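You operate a simulated robot arm through the tools that you are given. There is no shell and no other tool.

Carry out the task below with a simulated robot arm. There is one attempt and no reset: what you move stays moved.

Task
Shut the booth down: volts and feed to zero, damper shut, air off, mains last.

It is judged by the outcome, as a careful person would: the job done as asked, and still so three seconds after it is handed in. It fails if anything else is knocked over, pushed out of place, dropped, spilled or broken.

Robot
A 6-joint arm with a two-finger parallel gripper, fixed in place. Base frame: the origin is on the floor under the middle of its stand, x ahead of it, y to its left, z up. Units: mm, rad, N and s.
With the tool pointing down near the work surface it reaches from about 100 to 600 mm from the base axis. Its first joint turns from -2.007 to 2.007 rad. Payload 3.43 kg.
The TCP is the grasp point between the finger pads, 34 mm short of the fingertips. In the tool frame z runs along the fingers and y along their closing line. Largest opening 128 mm; finger width 24, thickness 12; the body of the gripper, 48 by 130 mm, starts 96 mm behind the TCP.
Orientation is that of the tool frame in the base frame, as [roll, pitch, yaw] about the fixed x, y, z axes, in that order (R = Rz(yaw) Ry(pitch) Rx(roll)). With the fingers straight down and closing along the base's y, the tool's x points along the base's -x, its y along +y and its z along -z.

Tools
- The arm moves only by the tool step_arm. Its argument "moves" is a list of rows, each a list of 3 entries, a list of its own where there are three numbers: the shift along the base's x, y, z in m, then the turn, a rotation vector about the base's x, y, z in degrees, then the opening in per cent of the stroke, from 0 (shut) to 100 (fully open). In form: [[[dx, dy, dz], [wx, wy, wz], claw], ...]. A call has 1 to 20 rows; each row shifts and turns the commanded pose from where the row before left it. A row lasts 0.2 s, in which the tool goes at most 50 mm and 0.15 rad; a call with a longer step from one row to the next is refused whole, and so is a gripper value outside its range. A pose out of reach is approached as far as the arm can. The call stops where the force on the tool passes 90 N (or 10 N more than at its start, if that is more) or the arm is blocked; 0.2 s more then pass. The fingers move at their own pace (about 153 mm/s each) and stop on an object; they squeeze with about 35 N. The grip force told is the motor's: it shows also when the fingers shut on nothing. Time passes only in rows, and 0.2 s behind the last, so rows that do not move let the fingers close. It gives the time, the measured TCP pose, the force on the tool (base axes), the opening and the grip force at its end, in the units of the frame above (readings bear some noise), with the torque about the TCP (base axes, N m) and any sound that the robot's microphone picked up.
- Cameras (640 x 400 px; columns grow to the right, rows downward): "scene" is fixed at [222, -501.6, 1188.9]; the picture's right is [0.52, -0.86, 0.00], its down [-0.78, -0.47, -0.41] and it looks along [0.35, 0.21, -0.91] (base axes); focal length 358 px, centre (320, 200). "wrist" rides on the gripper at [76, -11, -160] in the tool frame; the picture's right is [0.15, 0.99, 0.00], its down [-0.88, 0.13, -0.46] and it looks along [-0.45, 0.07, 0.89] (tool axes); focal length 234 px, centre (320, 200). There is no depth. A picture from a camera that has moved, and an enlarged one, comes with that camera's place and axes in the base frame and with its lens.
- camera(camera): a new picture of that camera. It takes no simulated time.
- lift_body(by): slides the trunk up (or, below 0, down) by that many mm; the arm rides with it, the base frame stays. It gives what a move gives, with no picture.
- zoom(camera, box): a new picture of the part [left, top, right, bottom] of that camera's present view, enlarged. It takes no simulated time.
- close_job(): hands the job in; it is judged then, once.

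Places have to be worked out from the pictures, the camera data and where the tool is seen. Open the gripper and draw the arm clear of the work before you hand the job in, unless the task says otherwise.

The tools are called after "Call:" as name(argument=value, ...) on one line, values as JSON. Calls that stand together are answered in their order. step_arm: Moves the arm, as the interface text tells. Its arguments: {"type":"object","properties":{"moves":{"type":"array","items":{"type":"array"}}},"required":["moves"]} The other tools are called the same way: lift_body (by) moves the trunk up or down; camera (camera) takes a picture; zoom (camera, box) takes an enlarged picture of a part of a camera's view; close_job () hands the job in.

At the start:

```text
clock: 0.0
tcp_pos: [312.6, -323.6, 864.6]
orientation: [-3.14, 0.001, 3.141]
ft_force: [0.0, -0.1, 0.4]
torque: [-0.02, -0.02, 0.01]
width: 128.2
gripper_force: 0.1
trunk travel left (down, up): [-725.0, 265.0]
```

scene: 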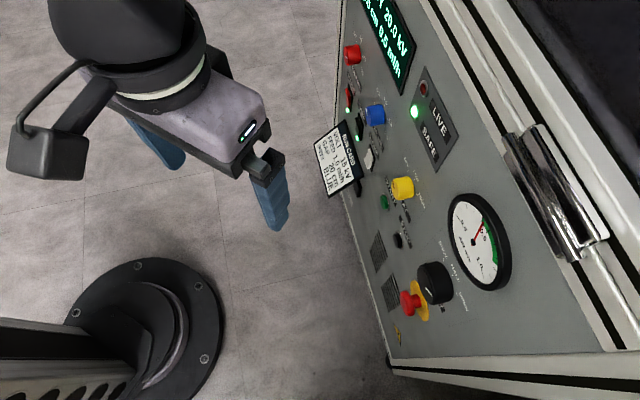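
wrist: 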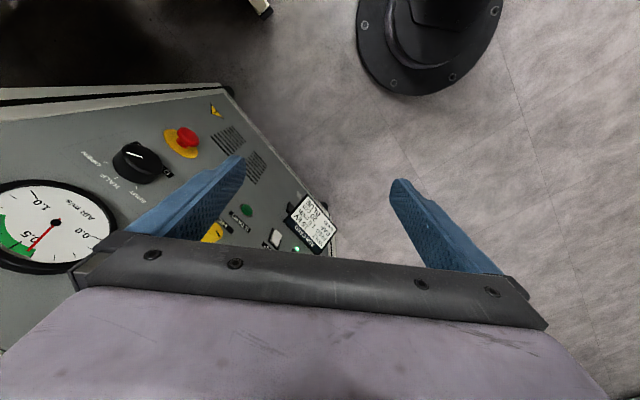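

I start by looking closely at the control panel in the scene view to identify every control and label.

Call:
zoom(camera="scene", box=[310, 0, 470, 100])

Call:
zoom(camera="scene", box=[310, 80, 470, 180])

Call:
zoom(camera="scene", box=[350, 160, 510, 260])

Call:
zoom(camera="scene", box=[360, 240, 520, 340])

Call:
zoom(camera="wrist", box=[0, 80, 340, 290])

```text
4.00 times, centred on (390, 50) of scene
camera zoom: at [222.0, -501.6, 1188.9], right [0.52, -0.86, 0.0], down [-0.78, -0.47, -0.41], along [0.35, 0.21, -0.91], focal length 1434 px, centre (40, 800)
```

zoom: 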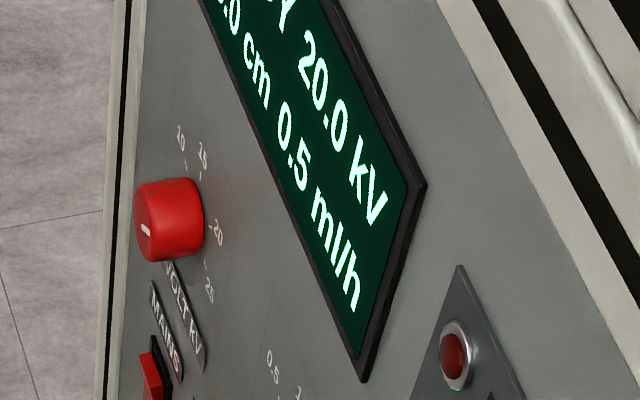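

```text
4.00 times, centred on (390, 130) of scene
camera zoom: at [222.0, -501.6, 1188.9], right [0.52, -0.86, 0.0], down [-0.78, -0.47, -0.41], along [0.35, 0.21, -0.91], focal length 1434 px, centre (40, 480)
```

zoom: 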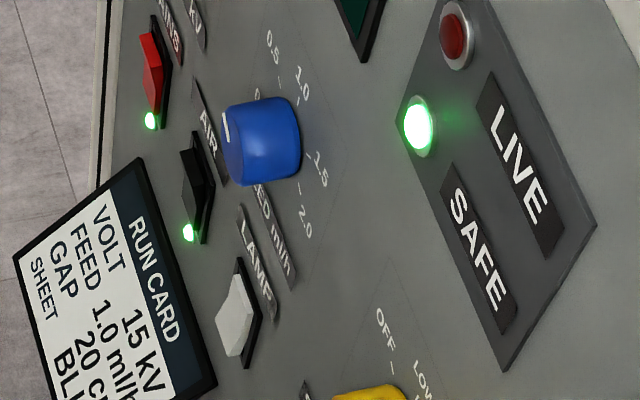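

```text
4.00 times, centred on (430, 210) of scene
camera zoom: at [222.0, -501.6, 1188.9], right [0.52, -0.86, 0.0], down [-0.78, -0.47, -0.41], along [0.35, 0.21, -0.91], focal length 1434 px, centre (-120, 160)
```

zoom: 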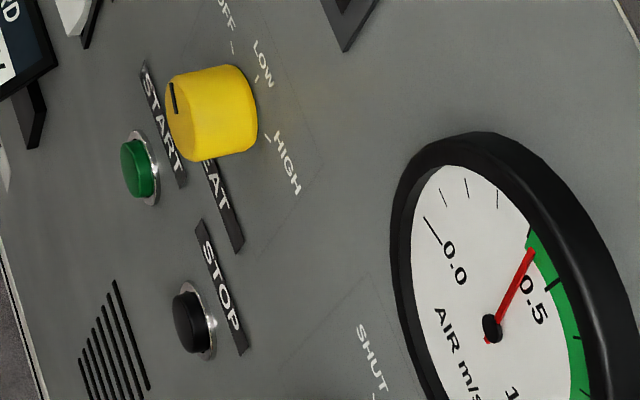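

```text
4.00 times, centred on (440, 290) of scene
camera zoom: at [222.0, -501.6, 1188.9], right [0.52, -0.86, 0.0], down [-0.78, -0.47, -0.41], along [0.35, 0.21, -0.91], focal length 1434 px, centre (-160, -160)
```

zoom: 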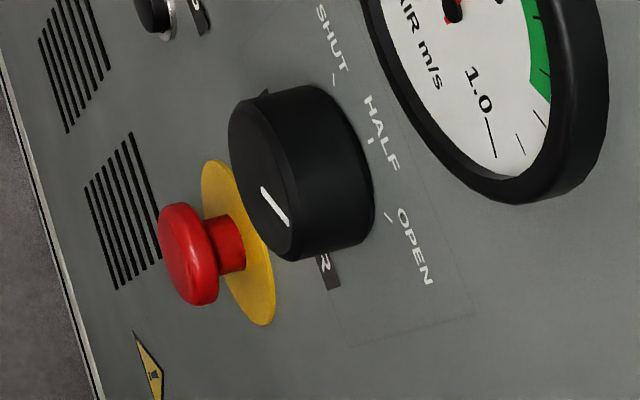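

```text
1.88 times, centred on (170, 185) of wrist
camera zoom: at [236.6, -334.0, 1024.1], right [-0.15, 0.99, 0.0], down [0.88, 0.13, 0.46], along [0.45, 0.07, -0.89], focal length 441 px, centre (602, 228)
```

zoom: 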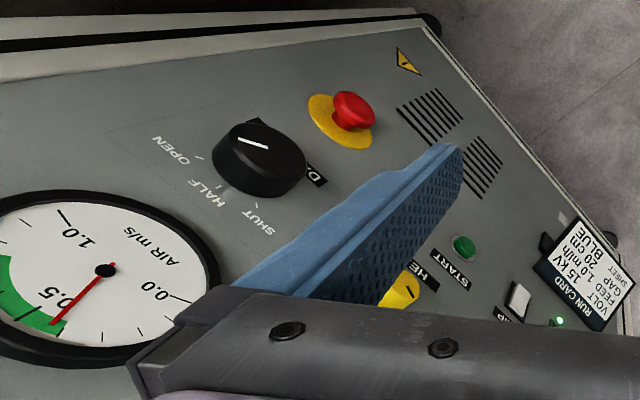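

The two views triangulate well: the panel is roughly vertical, facing the robot at about 49° to its right. Its normal is about (-0.65, 0.76, 0), about 715 mm from the base axis. I'll turn the tool to point horizontally at the panel to get a front view, starting with the yaw.

Call:
step_arm(moves=[[[0, 0, 0], [0, 0, -8.2], 100], [[0, 0, 0], [0, 0, -8.2], 100], [[0, 0, 0], [0, 0, -8.2], 100], [[0, 0, 0], [0, 0, -8.2], 100], [[0, 0, 0], [0, 0, -8.2], 100], [[0, 0, 0], [0, 0, -8.1], 100]])

```text
clock: 1.4
tcp_pos: [312.4, -322.7, 865.9]
orientation: [-3.141, 0.001, 2.283]
ft_force: [-0.4, -0.2, -0.2]
torque: [-0.02, 0.0, 0.01]
width: 127.8
gripper_force: 0.1
trunk travel left (down, up): [-725.0, 265.0]
```

The yaw went as commanded. Now I pitch the fingers up to horizontal, pointing at the panel, about the axis (-0.755, -0.655, 0).

Call:
step_arm(moves=[[[0, 0, 0], [-6.2, -5.37, 0], 100], [[0, 0, 0], [-6.2, -5.37, 0], 100], [[0, 0, 0], [-6.2, -5.37, 0], 100], [[0, 0, 0], [-6.2, -5.37, 0], 100], [[0, 0, 0], [-6.2, -5.37, 0], 100], [[0, 0, 0], [-6.2, -5.37, 0], 100]])

Call:
camera(camera="wrist")

Call:
camera(camera="scene")

```text
clock: 2.8
tcp_pos: [322.9, -337.0, 864.1]
orientation: [3.138, 0.856, 2.284]
ft_force: [0.4, -0.9, -0.7]
torque: [0.03, 0.01, 0.03]
width: 128.1
gripper_force: 0.0
out of reach, approached as far as the arm can: row 4, 6
trunk travel left (down, up): [-725.0, 265.0]
```

```text
taken
camera wrist: at [202.6, -215.9, 910.7], right [0.68, 0.72, -0.11], down [0.25, -0.09, 0.96], along [0.69, -0.69, -0.24], focal length 234 px, centre (320, 200)
```

wrist: 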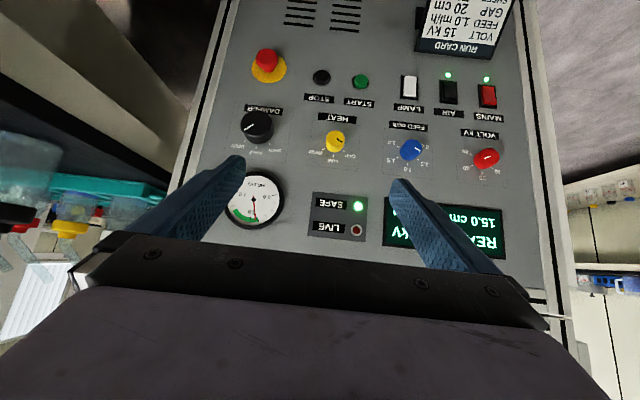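

```text
taken
```

scene: 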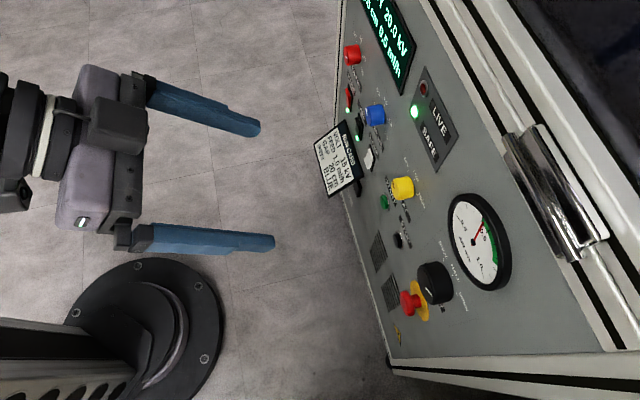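

Now I have a nearly frontal (upside-down) view of the panel. I'll zoom in on the knobs, rockers and display.

Call:
zoom(camera="wrist", box=[430, 60, 526, 120])

Call:
zoom(camera="wrist", box=[440, 120, 536, 180])

Call:
zoom(camera="wrist", box=[365, 115, 461, 175])

Call:
zoom(camera="wrist", box=[220, 90, 380, 190])

Call:
zoom(camera="wrist", box=[370, 60, 530, 160])

```text
6.67 times, centred on (478, 90) of wrist
camera zoom: at [202.6, -215.9, 910.7], right [0.68, 0.72, -0.11], down [0.25, -0.09, 0.96], along [0.69, -0.69, -0.24], focal length 1561 px, centre (-733, 933)
```

zoom: 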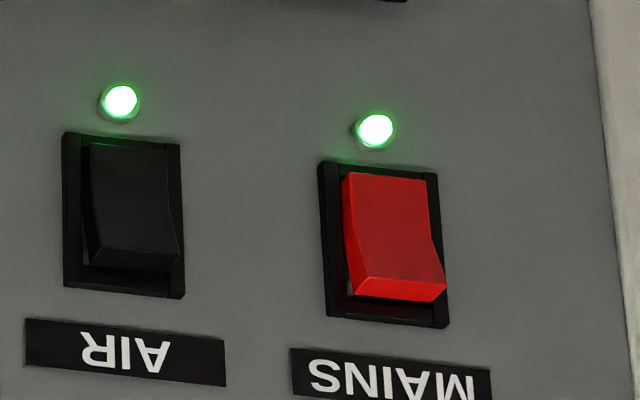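

```text
6.67 times, centred on (488, 150) of wrist
camera zoom: at [202.6, -215.9, 910.7], right [0.68, 0.72, -0.11], down [0.25, -0.09, 0.96], along [0.69, -0.69, -0.24], focal length 1561 px, centre (-800, 533)
```

zoom: 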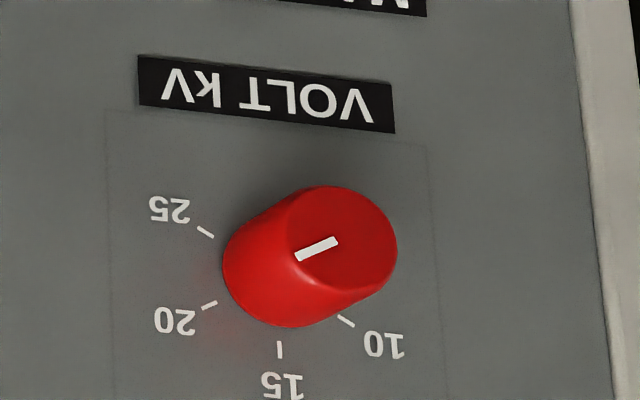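

```text
6.67 times, centred on (413, 145) of wrist
camera zoom: at [202.6, -215.9, 910.7], right [0.68, 0.72, -0.11], down [0.25, -0.09, 0.96], along [0.69, -0.69, -0.24], focal length 1561 px, centre (-300, 567)
```

zoom: 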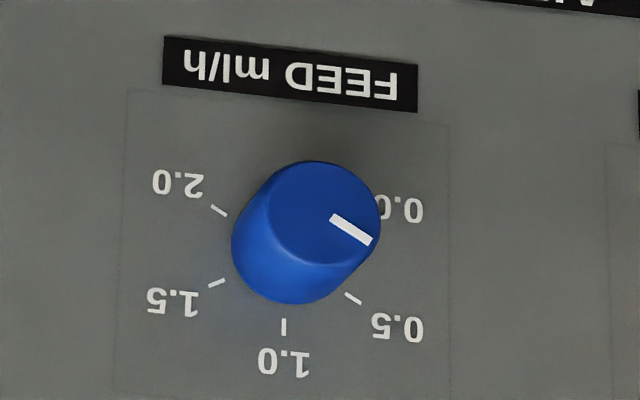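

```text
4.00 times, centred on (300, 140) of wrist
camera zoom: at [202.6, -215.9, 910.7], right [0.68, 0.72, -0.11], down [0.25, -0.09, 0.96], along [0.69, -0.69, -0.24], focal length 937 px, centre (400, 440)
```

zoom: 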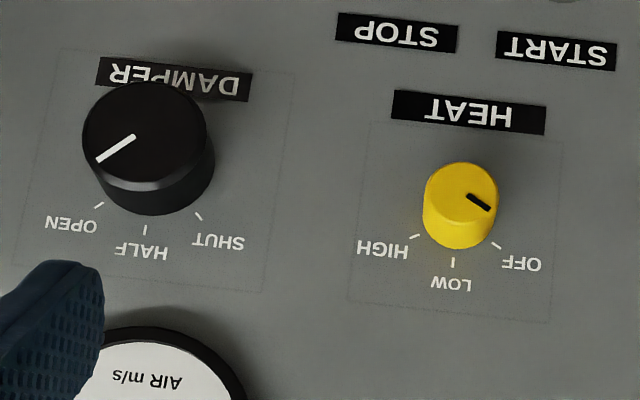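

```text
4.00 times, centred on (450, 110) of wrist
camera zoom: at [202.6, -215.9, 910.7], right [0.68, 0.72, -0.11], down [0.25, -0.09, 0.96], along [0.69, -0.69, -0.24], focal length 937 px, centre (-200, 560)
```

zoom: 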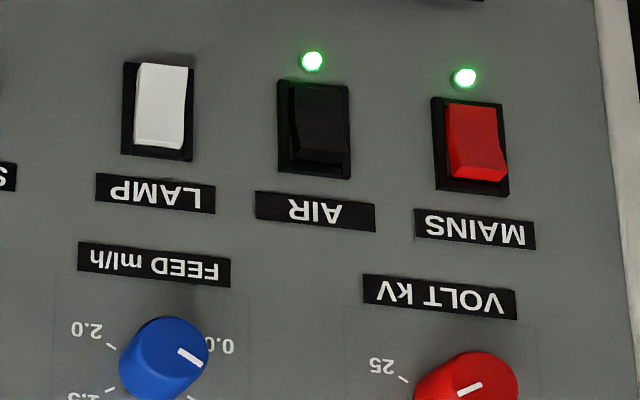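

The panel plane works out to x − y ≈ 1000 mm, a vertical face turned 45°. VOLT is at 20 and FEED at 0.5, while DAMPER is OPEN and HEAT is OFF. The AIR and MAINS LEDs are lit. I'll bring the tool level and shift it to the panel's left to see the hidden zero label on the VOLT knob.

Call:
step_arm(moves=[[[0.033, 0.014, 0], [0, 0, 4.13], 100], [[0.033, 0.014, 0], [-5.79, -5.79, 0], 100], [[0.033, 0.014, 0], [-5.79, -5.79, 0], 100], [[0.033, 0.014, 0], [-5.79, -5.79, 0], 100], [[0.033, 0.014, 0], [-5.79, -5.79, 0], 100], [[0.033, 0.014, 0], [-5.79, -5.79, 0], 100]])

Call:
camera(camera="wrist")

Call:
camera(camera="scene")

```text
clock: 4.2
tcp_pos: [522.0, -253.6, 863.7]
orientation: [-0.355, 1.567, -1.143]
ft_force: [1.3, 0.4, 0.4]
torque: [0.02, 0.01, 0.0]
width: 128.2
gripper_force: 0.0
trunk travel left (down, up): [-725.0, 265.0]
```

```text
taken
camera wrist: at [400.8, -148.3, 786.1], right [0.7, 0.7, -0.15], down [-0.23, 0.42, 0.88], along [0.68, -0.58, 0.45], focal length 234 px, centre (320, 200)
```

wrist: 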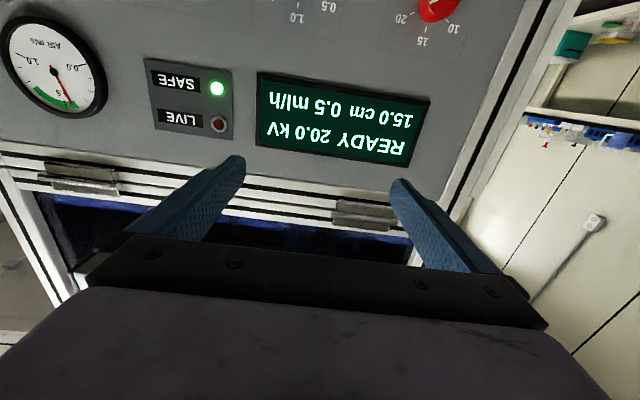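

```text
taken
```

scene: 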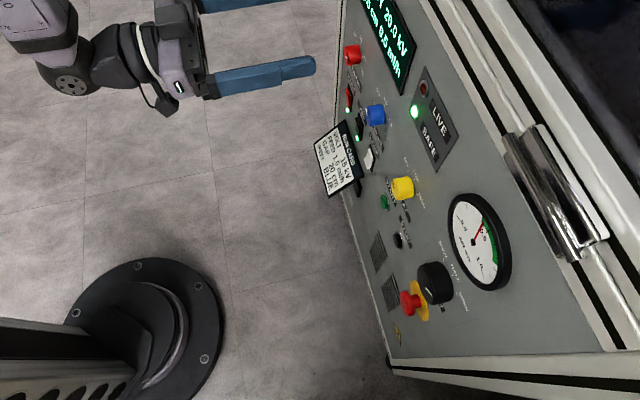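

The tool is level and in place, but the camera (now below the gripper) looks too high. I lower the trunk to bring the knobs and rockers into view.

Call:
lift_body(by=-220)

Call:
camera(camera="wrist")

Call:
camera(camera="scene")

```text
clock: 6.5
tcp_pos: [521.3, -253.6, 643.9]
orientation: [-0.271, 1.567, -1.053]
ft_force: [-1.0, 0.3, -1.1]
torque: [0.01, -0.03, 0.01]
width: 128.1
gripper_force: 0.1
trunk travel left (down, up): [-505.0, 485.0]
```

```text
taken
camera wrist: at [400.3, -148.6, 566.7], right [0.7, 0.7, -0.15], down [-0.23, 0.42, 0.88], along [0.68, -0.58, 0.45], focal length 234 px, centre (320, 200)
```

wrist: 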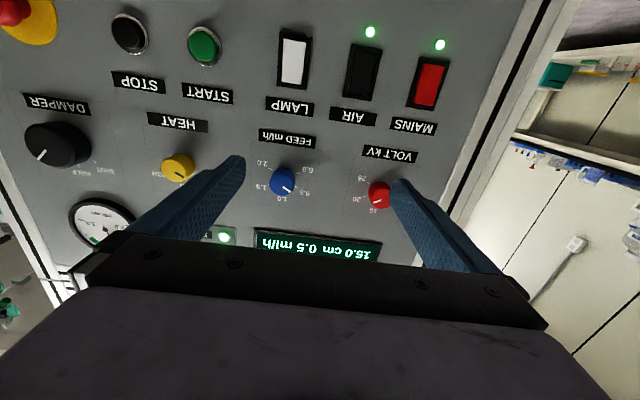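

```text
taken
```

scene: 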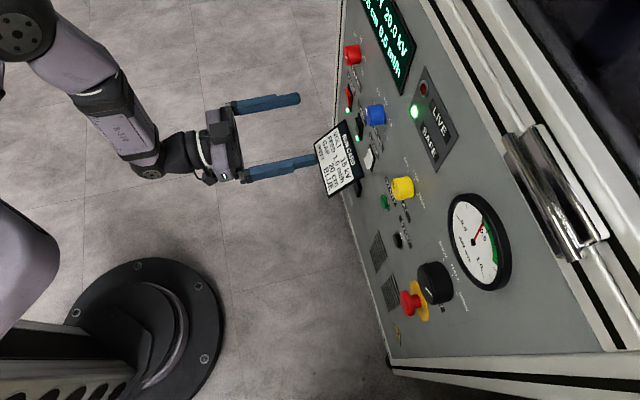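

Good view. I'll zoom in on the VOLT and FEED knobs and on the rockers from here.

Call:
zoom(camera="wrist", box=[340, 160, 420, 210])

Call:
zoom(camera="wrist", box=[244, 155, 324, 205])

Call:
zoom(camera="wrist", box=[260, 20, 468, 150])

```text
8.00 times, centred on (380, 185) of wrist
camera zoom: at [400.3, -148.6, 566.7], right [0.7, 0.7, -0.15], down [-0.23, 0.42, 0.88], along [0.68, -0.58, 0.45], focal length 1873 px, centre (-160, 320)
```

zoom: 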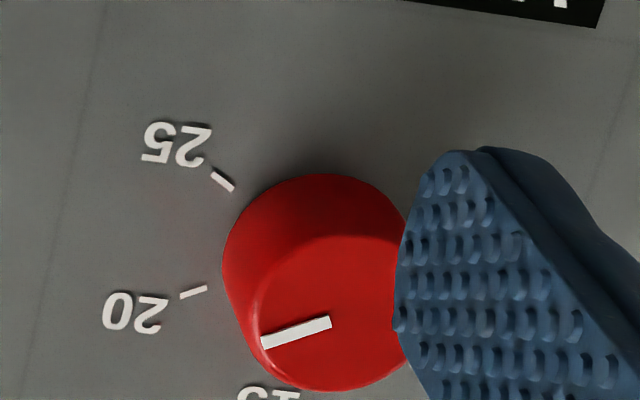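

```text
8.00 times, centred on (284, 180) of wrist
camera zoom: at [400.3, -148.6, 566.7], right [0.7, 0.7, -0.15], down [-0.23, 0.42, 0.88], along [0.68, -0.58, 0.45], focal length 1873 px, centre (608, 360)
```

zoom: 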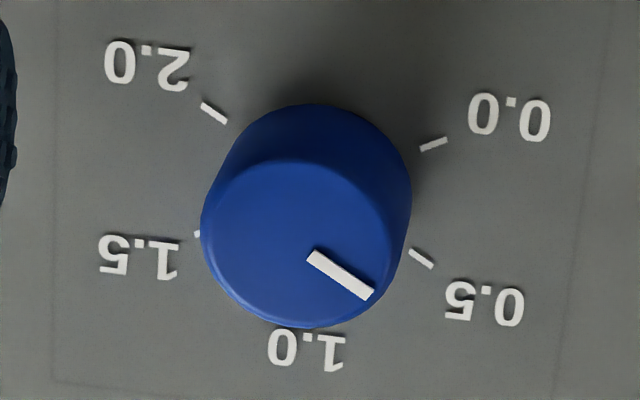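

```text
3.08 times, centred on (364, 85) of wrist
camera zoom: at [400.3, -148.6, 566.7], right [0.7, 0.7, -0.15], down [-0.23, 0.42, 0.88], along [0.68, -0.58, 0.45], focal length 720 px, centre (185, 554)
```

zoom: 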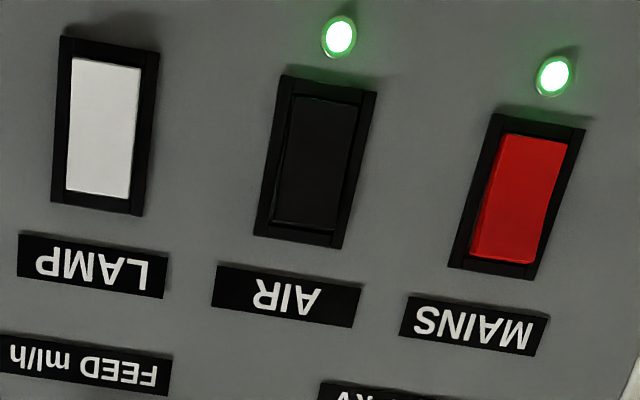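

The FEED zero is at its left end stop. The finger hides the VOLT left label, so I shift left (about 100 mm along the panel) to see it.

Call:
step_arm(moves=[[[0.025, 0.025, 0], [0, 0, 0], 100], [[0.025, 0.025, 0], [0, 0, 0], 100], [[0.02, 0.02, 0], [0, 0, 0], 100]])

Call:
camera(camera="wrist")

```text
clock: 7.3
tcp_pos: [592.6, -182.9, 643.0]
orientation: [-0.712, 1.569, -1.495]
ft_force: [0.1, -0.9, 0.4]
torque: [0.01, 0.02, -0.01]
width: 128.0
gripper_force: 0.2
trunk travel left (down, up): [-505.0, 485.0]
```

```text
taken
camera wrist: at [471.2, -76.5, 566.4], right [0.7, 0.7, -0.15], down [-0.23, 0.42, 0.88], along [0.68, -0.58, 0.45], focal length 234 px, centre (320, 200)
```

wrist: 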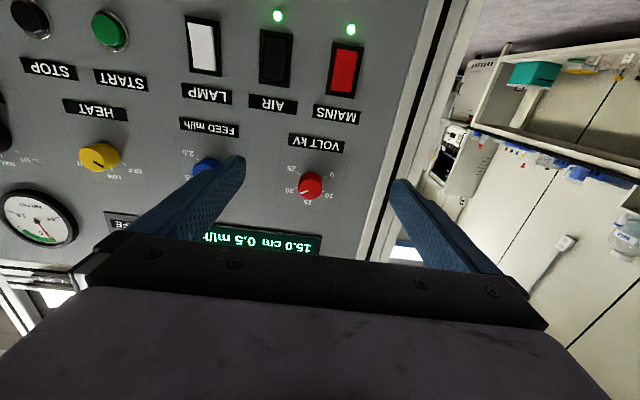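

The VOLT knob is now unobstructed between the fingers, so I zoom to read its scale.

Call:
zoom(camera="wrist", box=[270, 155, 350, 205])

Call:
zoom(camera="wrist", box=[240, 0, 400, 100])

```text
8.00 times, centred on (310, 180) of wrist
camera zoom: at [471.2, -76.5, 566.4], right [0.7, 0.7, -0.15], down [-0.23, 0.42, 0.88], along [0.68, -0.58, 0.45], focal length 1873 px, centre (400, 360)
```

zoom: 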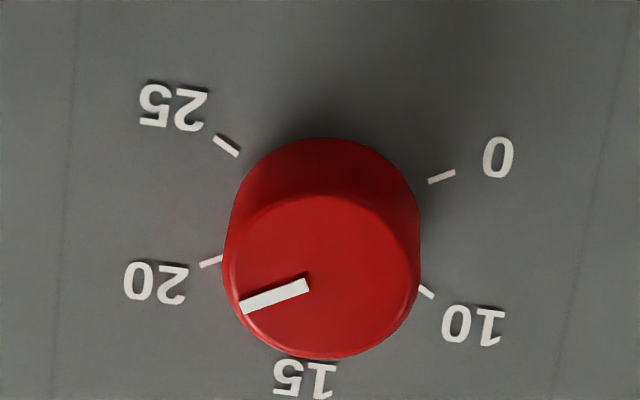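

```text
4.00 times, centred on (320, 50) of wrist
camera zoom: at [471.2, -76.5, 566.4], right [0.7, 0.7, -0.15], down [-0.23, 0.42, 0.88], along [0.68, -0.58, 0.45], focal length 937 px, centre (320, 800)
```

zoom: 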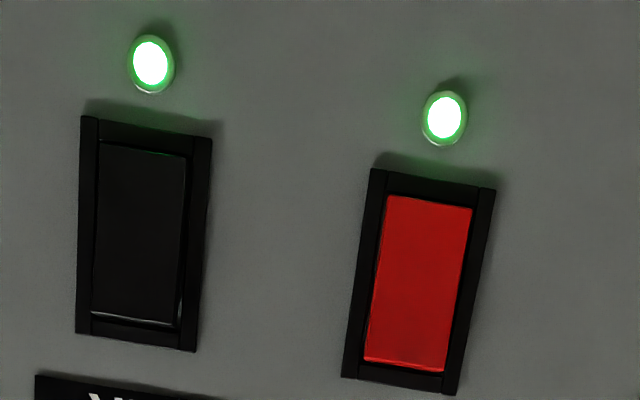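

VOLT's 0 is at its left end (−120°), so it needs 180° counter-clockwise, and FEED needs 60° counter-clockwise. Combining the wrist views puts the plane at x − y ≈ 990 mm, with VOLT and FEED both at z ≈ 698 (along-panel 286 and 146 mm). I move to a standoff in front of the VOLT knob.

Call:
step_arm(moves=[[[0.0134, -0.016, 0.0275], [0, 0, 0], 100], [[0.0134, -0.016, 0.0275], [0, 0, 0], 100], [[0, 0, 0], [0, 0, 0], 100]])

Call:
camera(camera="wrist")

Call:
camera(camera="scene")

```text
clock: 8.1
tcp_pos: [618.8, -215.0, 698.9]
orientation: [-0.411, 1.571, -1.197]
ft_force: [-0.6, 0.0, -0.1]
torque: [0.0, 0.0, 0.0]
width: 127.9
gripper_force: 0.1
trunk travel left (down, up): [-505.0, 485.0]
```

```text
taken
camera wrist: at [496.7, -109.7, 621.8], right [0.7, 0.7, -0.15], down [-0.23, 0.42, 0.88], along [0.68, -0.58, 0.45], focal length 234 px, centre (320, 200)
```

wrist: 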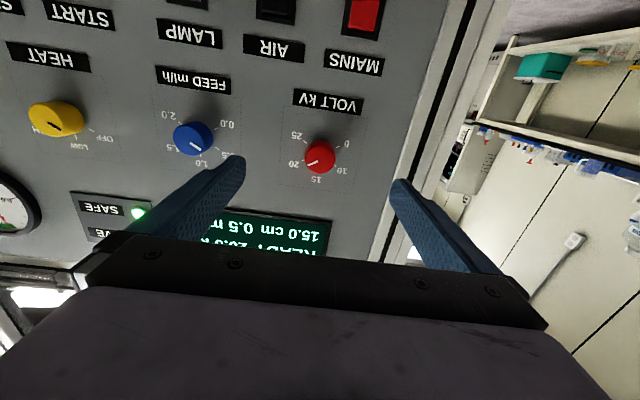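

```text
taken
```

scene: 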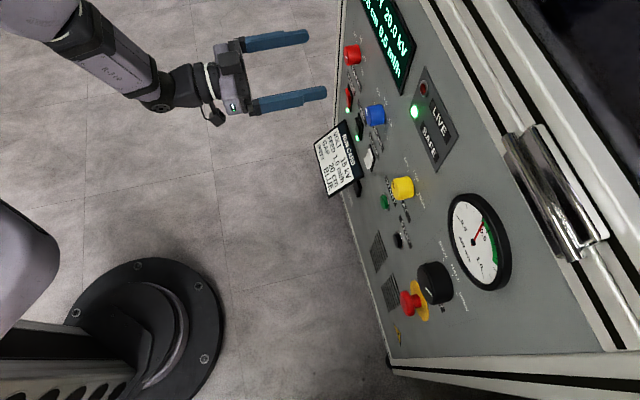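

The predicted tool axis lands at about pixel (319, 159) on the knob face plane, and the knob face appears at about that spot. I zoom in to confirm the centring.

Call:
zoom(camera="wrist", box=[280, 130, 360, 180])

```text
8.00 times, centred on (320, 155) of wrist
camera zoom: at [496.7, -109.7, 621.8], right [0.7, 0.7, -0.15], down [-0.23, 0.42, 0.88], along [0.68, -0.58, 0.45], focal length 1873 px, centre (320, 560)
```

zoom: 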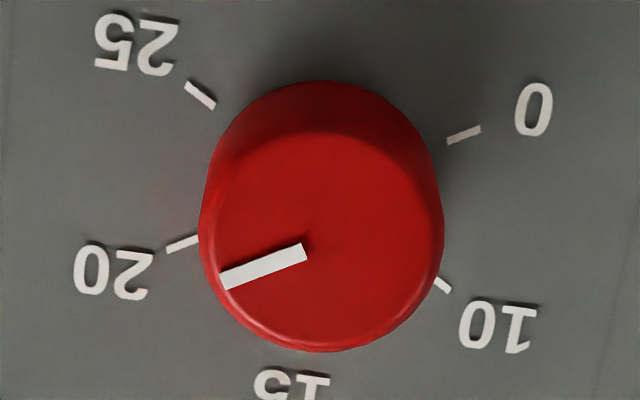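

The knob is centred within about 1 mm. I roll the gripper 90° clockwise in free space, so that I can then turn the knob counter-clockwise through 180°, and I check the joint limits as I go.

Call:
step_arm(moves=[[[0, 0, 0], [5.785, -5.785, 0], 100], [[0, 0, 0], [5.785, -5.785, 0], 100], [[0, 0, 0], [5.785, -5.785, 0], 100], [[0, 0, 0], [5.785, -5.785, 0], 100], [[0, 0, 0], [5.785, -5.785, 0], 100], [[0, 0, 0], [5.785, -5.785, 0], 100], [[0, 0, 0], [5.785, -5.785, 0], 100], [[0, 0, 0], [5.785, -5.785, 0], 100], [[0, 0, 0], [5.785, -5.785, 0], 100], [[0, 0, 0], [5.785, -5.785, 0], 100], [[0, 0, 0], [5.785, -5.785, 0], 100]])

Call:
camera(camera="wrist")

```text
clock: 10.5
tcp_pos: [619.2, -215.5, 699.7]
orientation: [1.57, -0.003, 0.781]
ft_force: [-0.3, -1.2, 0.1]
torque: [-0.01, 0.0, 0.02]
width: 128.0
gripper_force: 0.0
trunk travel left (down, up): [-505.0, 485.0]
```

```text
taken
camera wrist: at [559.3, -48.8, 686.9], right [0.1, 0.1, 0.99], down [-0.95, -0.3, 0.13], along [0.31, -0.95, 0.07], focal length 234 px, centre (320, 200)
```

wrist: 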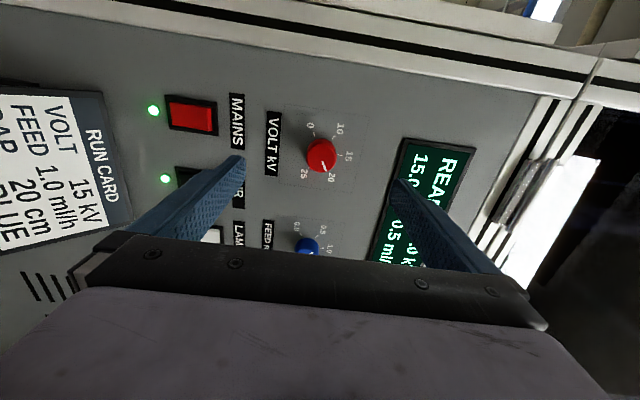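

The roll was accepted with no reach warning. I narrow the gap to about 60 mm to clear the display frame and move in 68 mm, so the fingertips straddle the VOLT knob.

Call:
step_arm(moves=[[[0, 0, 0], [0, 0, 0], 47], [[0, 0, 0], [0, 0, 0], 47], [[0.012, -0.012, 0], [0, 0, 0], 47], [[0.012, -0.012, 0], [0, 0, 0], 47], [[0.012, -0.012, 0], [0, 0, 0], 47], [[0.012, -0.012, -0.001], [0, 0, 0], 47]])

Call:
camera(camera="wrist")

Call:
zoom(camera="scene", box=[280, 10, 440, 110])

```text
clock: 11.9
tcp_pos: [665.2, -262.8, 697.4]
orientation: [1.57, -0.001, 0.782]
ft_force: [-0.4, -0.2, -0.7]
torque: [-0.03, 0.0, 0.01]
width: 60.3
gripper_force: 0.0
trunk travel left (down, up): [-505.0, 485.0]
```

```text
taken
camera wrist: at [606.7, -95.8, 685.6], right [0.1, 0.1, 0.99], down [-0.95, -0.3, 0.13], along [0.31, -0.95, 0.07], focal length 234 px, centre (320, 200)
```

wrist: 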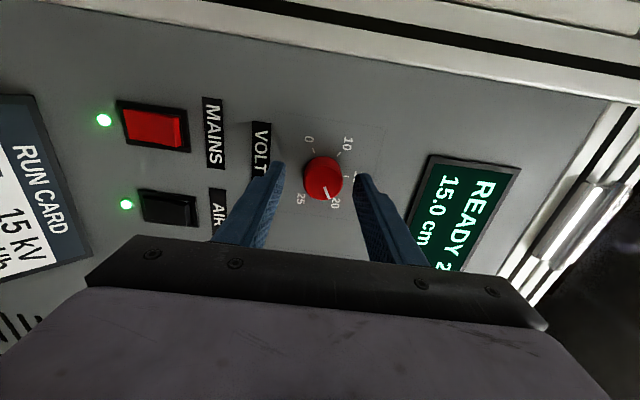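

```text
4.00 times, centred on (360, 60) of scene
camera zoom: at [222.0, -501.6, 1188.9], right [0.52, -0.86, 0.0], down [-0.78, -0.47, -0.41], along [0.35, 0.21, -0.91], focal length 1434 px, centre (160, 760)
```

zoom: 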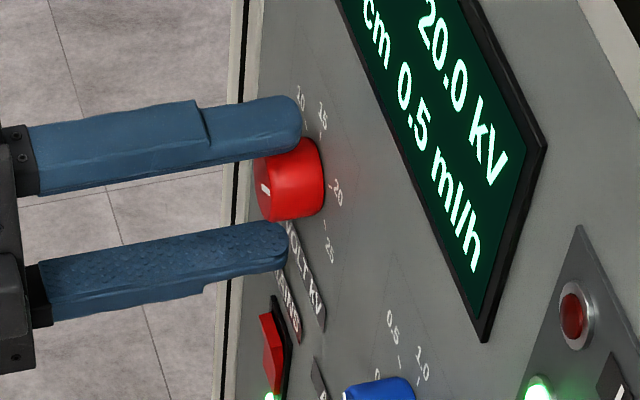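

The fingers straddle the knob. I zoom the wrist view to check centring before closing.

Call:
zoom(camera="wrist", box=[264, 140, 376, 210])

```text
5.71 times, centred on (320, 175) of wrist
camera zoom: at [606.7, -95.8, 685.6], right [0.1, 0.1, 0.99], down [-0.95, -0.3, 0.13], along [0.31, -0.95, 0.07], focal length 1338 px, centre (320, 343)
```

zoom: 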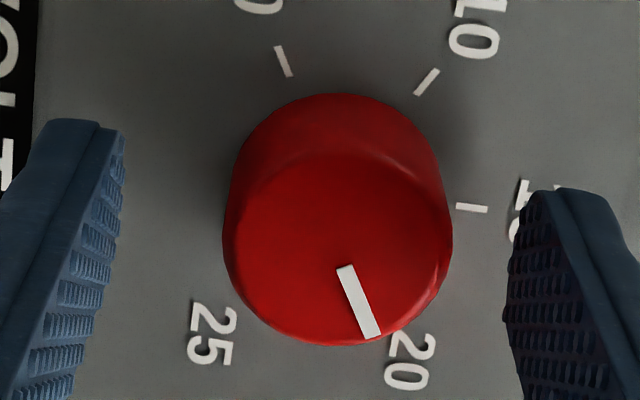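

The knob sits about 3 mm above the tool axis, so I correct up by 2.7 mm, go 3 mm deeper and then close on it.

Call:
step_arm(moves=[[[0.003, -0.0012, 0.0027], [0, 0, 0], 47], [[0, 0, 0], [0, 0, 0], 47], [[0, 0, 0], [0, 0, 0], 0], [[0, 0, 0], [0, 0, 0], 0], [[0, 0, 0], [0, 0, 0], 0]])

Call:
camera(camera="wrist")

```text
clock: 13.1
tcp_pos: [668.1, -265.9, 699.2]
orientation: [1.57, 0.001, 0.783]
ft_force: [1.2, -0.4, -1.2]
torque: [0.03, 0.05, 0.06]
width: 33.5
gripper_force: 45.7
trunk travel left (down, up): [-505.0, 485.0]
```

```text
taken
camera wrist: at [609.5, -97.4, 688.2], right [0.1, 0.1, 0.99], down [-0.95, -0.3, 0.13], along [0.31, -0.95, 0.07], focal length 234 px, centre (320, 200)
```

wrist: 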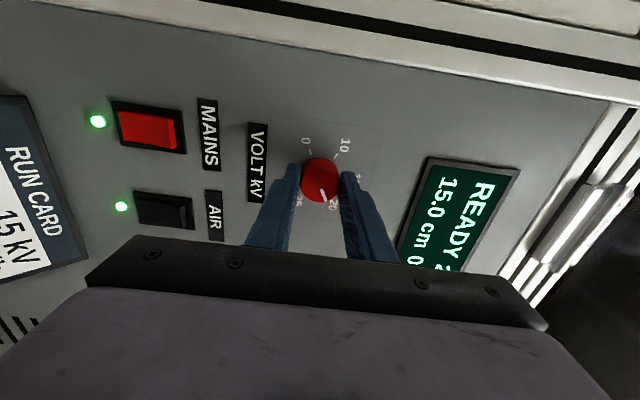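

The gripper holds the knob at 33.5 mm with almost no side load. I turn it counter-clockwise in a short first go to check that the knob follows.

Call:
step_arm(moves=[[[0, 0, 0], [-5.3, 5.3, 0], 0], [[0, 0, 0], [-5.3, 5.3, 0], 0], [[0, 0, 0], [-5.3, 5.3, 0], 0], [[0, 0, 0], [-5.3, 5.3, 0], 0], [[0, 0, 0], [-5.3, 5.3, 0], 0], [[0, 0, 0], [-5.3, 5.3, 0], 0], [[0, 0, 0], [-5.3, 5.3, 0], 0], [[0, 0, 0], [-5.3, 5.3, 0], 0]])

Call:
camera(camera="wrist")

Call:
zoom(camera="scene", box=[310, 0, 470, 100])

```text
clock: 14.9
tcp_pos: [669.3, -265.8, 699.1]
orientation: [1.566, 1.049, 0.781]
ft_force: [1.9, -0.3, -3.1]
torque: [-0.3, -0.32, -0.82]
width: 33.5
gripper_force: 45.0
trunk travel left (down, up): [-505.0, 485.0]
```

```text
taken
camera wrist: at [575.4, -131.5, 627.3], right [0.66, 0.66, 0.37], down [-0.55, 0.09, 0.83], along [0.51, -0.75, 0.43], focal length 234 px, centre (320, 200)
```

wrist: 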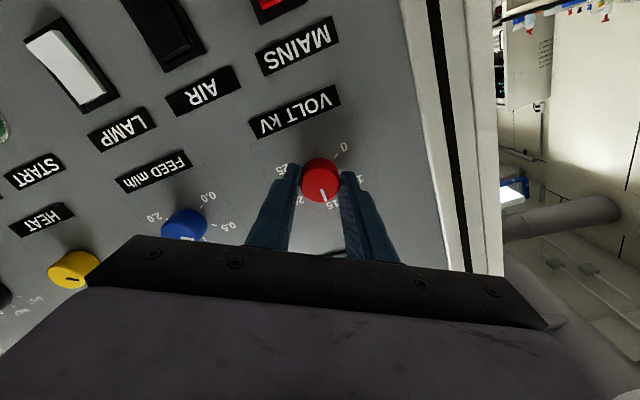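

```text
4.00 times, centred on (390, 50) of scene
camera zoom: at [222.0, -501.6, 1188.9], right [0.52, -0.86, 0.0], down [-0.78, -0.47, -0.41], along [0.35, 0.21, -0.91], focal length 1434 px, centre (40, 800)
```

zoom: 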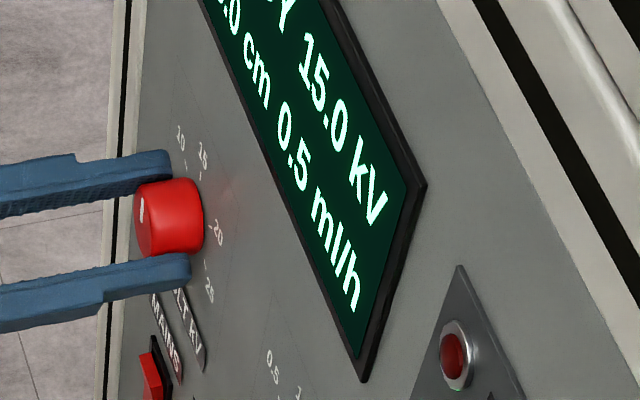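

The display now reads 15.0 kV after 60°, so the knob follows. I continue the remaining 120° to zero.

Call:
step_arm(moves=[[[0, 0, 0], [-5.3, 5.3, 0], 0], [[0, 0, 0], [-5.3, 5.3, 0], 0], [[0, 0, 0], [-5.3, 5.3, 0], 0], [[0, 0, 0], [-5.3, 5.3, 0], 0], [[0, 0, 0], [-5.3, 5.3, 0], 0], [[0, 0, 0], [-5.3, 5.3, 0], 0], [[0, 0, 0], [-5.3, 5.3, 0], 0], [[0, 0, 0], [-5.3, 5.3, 0], 0]])

Call:
zoom(camera="scene", box=[310, 0, 470, 100])

```text
clock: 16.7
tcp_pos: [667.8, -264.0, 699.6]
orientation: [-1.57, 1.045, -2.352]
ft_force: [-9.1, 2.7, -6.4]
torque: [-0.12, -0.15, -0.05]
width: 33.5
gripper_force: 44.7
trunk travel left (down, up): [-505.0, 485.0]
```

```text
4.00 times, centred on (390, 50) of scene
camera zoom: at [222.0, -501.6, 1188.9], right [0.52, -0.86, 0.0], down [-0.78, -0.47, -0.41], along [0.35, 0.21, -0.91], focal length 1434 px, centre (40, 800)
```

zoom: 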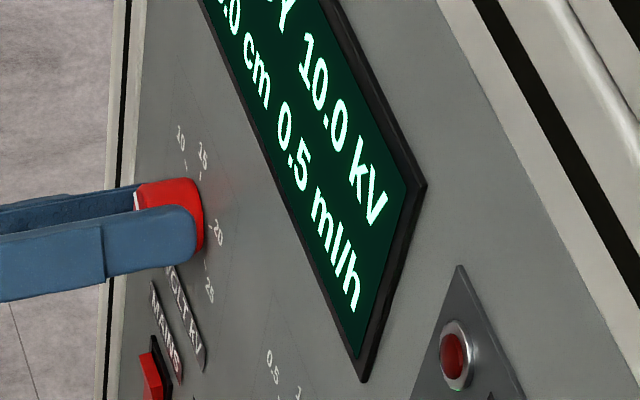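

Now it reads 10.0 kV with modest forces. I turn the last 60° to the 0 position.

Call:
step_arm(moves=[[[0, 0, 0], [-5.3, 5.3, 0], 0], [[0, 0, 0], [-5.3, 5.3, 0], 0], [[0, 0, 0], [-5.3, 5.3, 0], 0], [[0, 0, 0], [-5.3, 5.3, 0], 0], [[0, 0, 0], [-5.3, 5.3, 0], 0], [[0, 0, 0], [-5.3, 5.3, 0], 0], [[0, 0, 0], [-5.3, 5.3, 0], 0], [[0, 0, 0], [-5.3, 5.3, 0], 0]])

Call:
zoom(camera="scene", box=[310, 0, 470, 100])

Call:
camera(camera="wrist")

```text
clock: 18.5
tcp_pos: [667.9, -264.2, 699.9]
orientation: [-1.573, 0.002, -2.355]
ft_force: [-18.3, 7.9, -6.2]
torque: [0.25, -0.38, -0.5]
width: 33.8
gripper_force: 45.3
trunk travel left (down, up): [-505.0, 485.0]
```

```text
4.00 times, centred on (390, 50) of scene
camera zoom: at [222.0, -501.6, 1188.9], right [0.52, -0.86, 0.0], down [-0.78, -0.47, -0.41], along [0.35, 0.21, -0.91], focal length 1434 px, centre (40, 800)
```

zoom: 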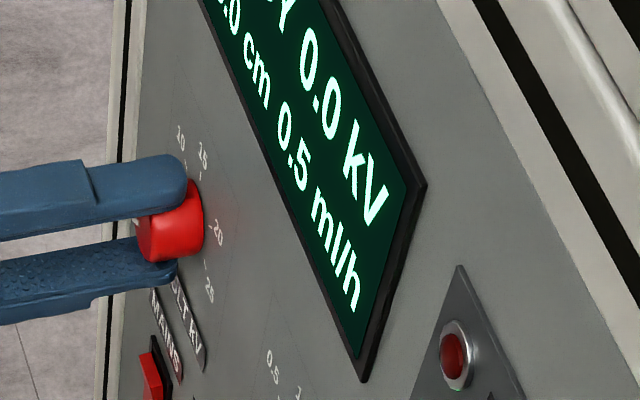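

```text
taken
camera wrist: at [501.2, -205.8, 710.6], right [-0.1, -0.1, -0.99], down [0.3, 0.95, -0.13], along [0.95, -0.31, -0.07], focal length 234 px, centre (320, 200)
```

wrist: 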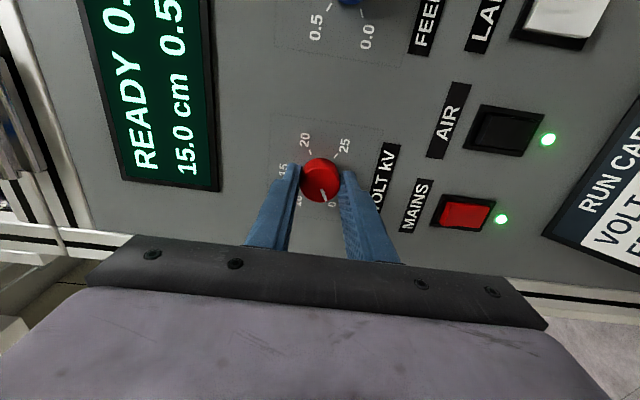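

The display reads 0.0 kV and the pointer is at 0. I release and back out 68 mm straight.

Call:
step_arm(moves=[[[0, 0, 0], [0, 0, 0], 47], [[0, 0, 0], [0, 0, 0], 47], [[-0.012, 0.012, 0], [0, 0, 0], 47], [[-0.012, 0.012, 0], [0, 0, 0], 47], [[-0.012, 0.012, 0], [0, 0, 0], 47], [[-0.012, 0.012, 0], [0, 0, 0], 47]])

Call:
camera(camera="wrist")

Call:
zoom(camera="wrist", box=[272, 130, 368, 190])

```text
clock: 19.9
tcp_pos: [620.0, -217.4, 699.8]
orientation: [-1.57, 0.001, -2.353]
ft_force: [0.9, 0.6, 0.0]
torque: [0.0, 0.01, -0.02]
width: 60.2
gripper_force: 0.0
trunk travel left (down, up): [-505.0, 485.0]
```

```text
taken
camera wrist: at [453.2, -158.0, 709.8], right [-0.1, -0.1, -0.99], down [0.3, 0.95, -0.13], along [0.95, -0.31, -0.07], focal length 234 px, centre (320, 200)
```

wrist: 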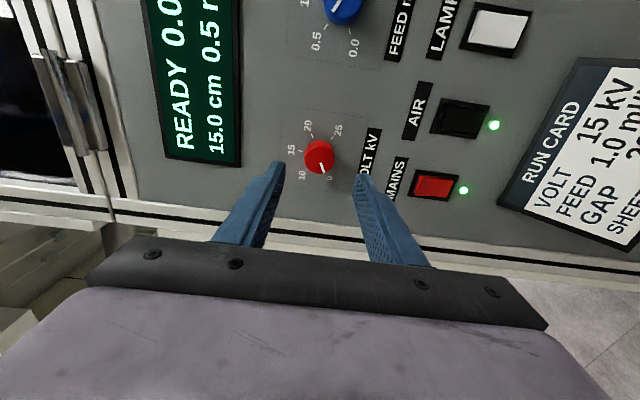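

```text
6.67 times, centred on (320, 160) of wrist
camera zoom: at [453.2, -158.0, 709.8], right [-0.1, -0.1, -0.99], down [0.3, 0.95, -0.13], along [0.95, -0.31, -0.07], focal length 1561 px, centre (320, 467)
```

zoom: 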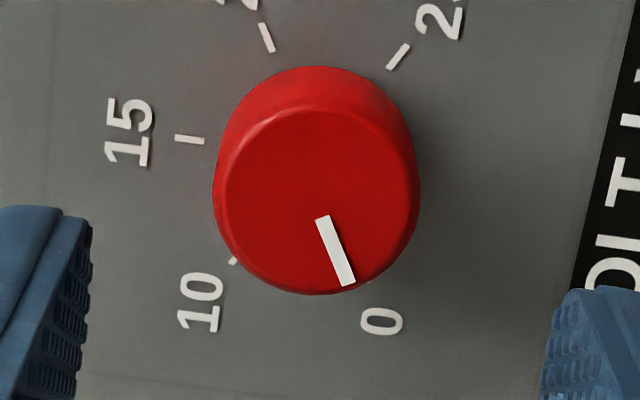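

VOLT is set to 0. Next is FEED: I shift 139 mm to the right along the panel while rolling back 60°, so the fingers can then turn counter-clockwise by 60°.

Call:
step_arm(moves=[[[-0.0123, -0.0123, 0], [5.3, -5.3, 0], 47], [[-0.0123, -0.0123, 0], [5.3, -5.3, 0], 47], [[-0.0123, -0.0123, 0], [5.3, -5.3, 0], 47], [[-0.0123, -0.0123, 0], [5.3, -5.3, 0], 47], [[-0.0123, -0.0123, 0], [5.3, -5.3, 0], 47], [[-0.0123, -0.0123, 0], [5.3, -5.3, 0], 47], [[-0.0123, -0.0123, 0], [5.3, -5.3, 0], 47], [[-0.0123, -0.0123, 0], [5.3, -5.3, 0], 47], [[0, 0, 0], [0, 0, 0], 47]])

Call:
camera(camera="wrist")

Call:
zoom(camera="wrist", box=[272, 130, 368, 190])

```text
clock: 21.9
tcp_pos: [523.6, -317.5, 700.2]
orientation: [-1.565, 1.051, -2.348]
ft_force: [-0.5, 0.9, -0.6]
torque: [0.0, 0.01, 0.03]
width: 60.3
gripper_force: 0.0
trunk travel left (down, up): [-505.0, 485.0]
```

```text
taken
camera wrist: at [376.7, -238.0, 639.7], right [0.56, 0.56, -0.62], down [0.06, 0.71, 0.7], along [0.83, -0.43, 0.36], focal length 234 px, centre (320, 200)
```

wrist: 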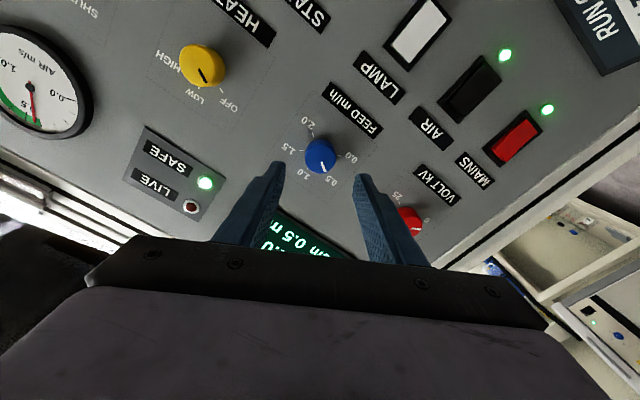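

```text
6.67 times, centred on (320, 160) of wrist
camera zoom: at [376.7, -238.0, 639.7], right [0.56, 0.56, -0.62], down [0.06, 0.71, 0.7], along [0.83, -0.43, 0.36], focal length 1561 px, centre (320, 467)
```

zoom: 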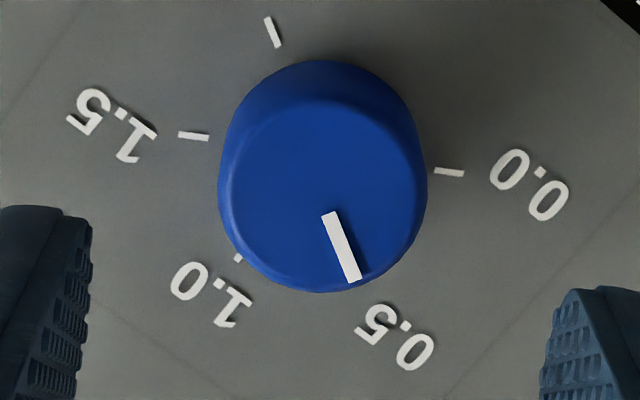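

The FEED knob is centred between the fingers to within about 1.5 mm. I move in 65 mm and close on it.

Call:
step_arm(moves=[[[0.0116, -0.0116, -0.0002], [0, 0, 0], 47], [[0.0116, -0.0116, -0.0002], [0, 0, 0], 47], [[0.0116, -0.0116, -0.0002], [0, 0, 0], 47], [[0.0116, -0.0116, -0.0002], [0, 0, 0], 47], [[0, 0, 0], [0, 0, 0], 47]])

Call:
camera(camera="wrist")

Call:
zoom(camera="wrist", box=[264, 140, 376, 210])

```text
clock: 23.1
tcp_pos: [568.8, -361.7, 700.5]
orientation: [-1.568, 1.05, -2.351]
ft_force: [-0.3, -0.8, -0.1]
torque: [0.0, -0.01, -0.01]
width: 60.3
gripper_force: 0.0
trunk travel left (down, up): [-505.0, 485.0]
```

```text
taken
camera wrist: at [421.8, -282.4, 639.6], right [0.55, 0.56, -0.62], down [0.07, 0.71, 0.7], along [0.83, -0.43, 0.36], focal length 234 px, centre (320, 200)
```

wrist: 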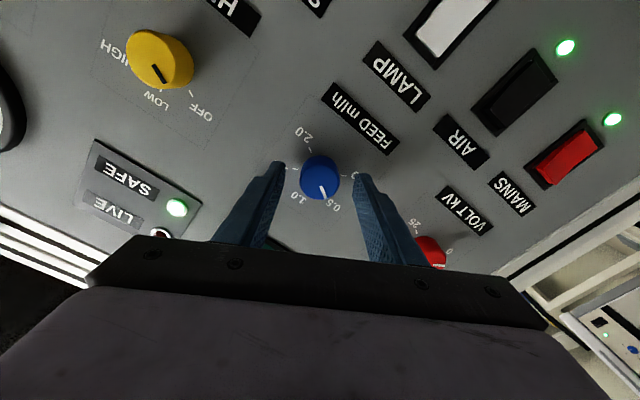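

```text
5.71 times, centred on (320, 175) of wrist
camera zoom: at [421.8, -282.4, 639.6], right [0.55, 0.56, -0.62], down [0.07, 0.71, 0.7], along [0.83, -0.43, 0.36], focal length 1338 px, centre (320, 343)
```

zoom: 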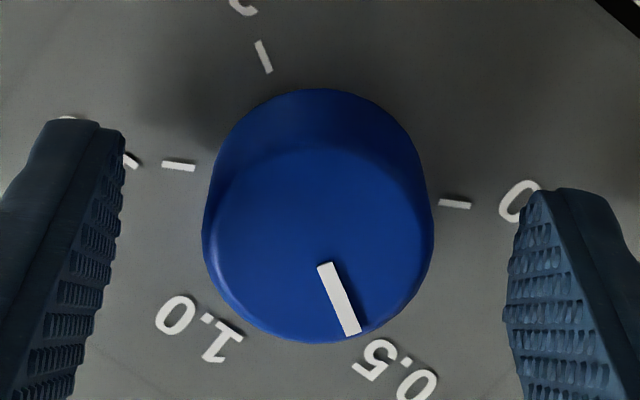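

Alignment is good. I make a small correction, go 2.4 mm deeper and grip.

Call:
step_arm(moves=[[[0.0012, -0.0022, -0.0009], [0, 0, 0], 47], [[0, 0, 0], [0, 0, 0], 47], [[0, 0, 0], [0, 0, 0], 0], [[0, 0, 0], [0, 0, 0], 0], [[0, 0, 0], [0, 0, 0], 0]])

```text
clock: 24.3
tcp_pos: [570.4, -363.6, 699.5]
orientation: [-1.566, 1.049, -2.349]
ft_force: [0.2, -0.7, 1.1]
torque: [0.02, 0.01, -0.05]
width: 33.4
gripper_force: 45.1
trunk travel left (down, up): [-505.0, 485.0]
```

The knob is gripped at 33.4 mm with no side load. I turn FEED 60° counter-clockwise to 0.0.

Call:
step_arm(moves=[[[0, 0, 0], [-5.3, 5.3, 0], 0], [[0, 0, 0], [-5.3, 5.3, 0], 0], [[0, 0, 0], [-5.3, 5.3, 0], 0], [[0, 0, 0], [-5.3, 5.3, 0], 0], [[0, 0, 0], [-5.3, 5.3, 0], 0], [[0, 0, 0], [-5.3, 5.3, 0], 0], [[0, 0, 0], [-5.3, 5.3, 0], 0], [[0, 0, 0], [-5.3, 5.3, 0], 0]])

Call:
camera(camera="scene")

Call:
zoom(camera="wrist", box=[264, 140, 376, 210])

```text
clock: 26.1
tcp_pos: [569.4, -363.6, 700.6]
orientation: [-1.571, 0.001, -2.354]
ft_force: [-7.1, -1.0, 5.8]
torque: [-0.02, -0.44, 0.99]
width: 33.3
gripper_force: 44.9
trunk travel left (down, up): [-505.0, 485.0]
```

```text
taken
```

scene: 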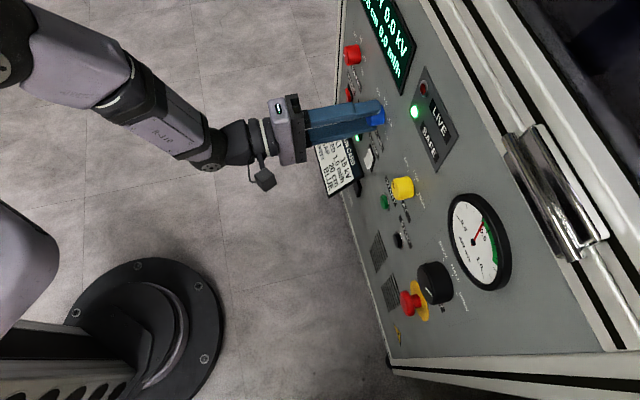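

```text
5.71 times, centred on (320, 175) of wrist
camera zoom: at [402.6, -304.7, 710.2], right [-0.1, -0.1, -0.99], down [0.3, 0.95, -0.13], along [0.95, -0.31, -0.06], focal length 1338 px, centre (320, 343)
```

zoom: 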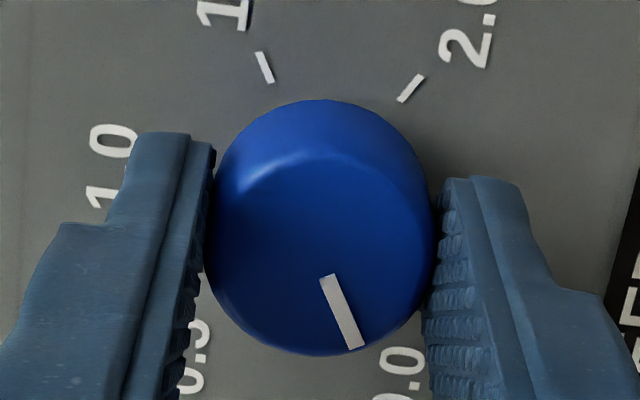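

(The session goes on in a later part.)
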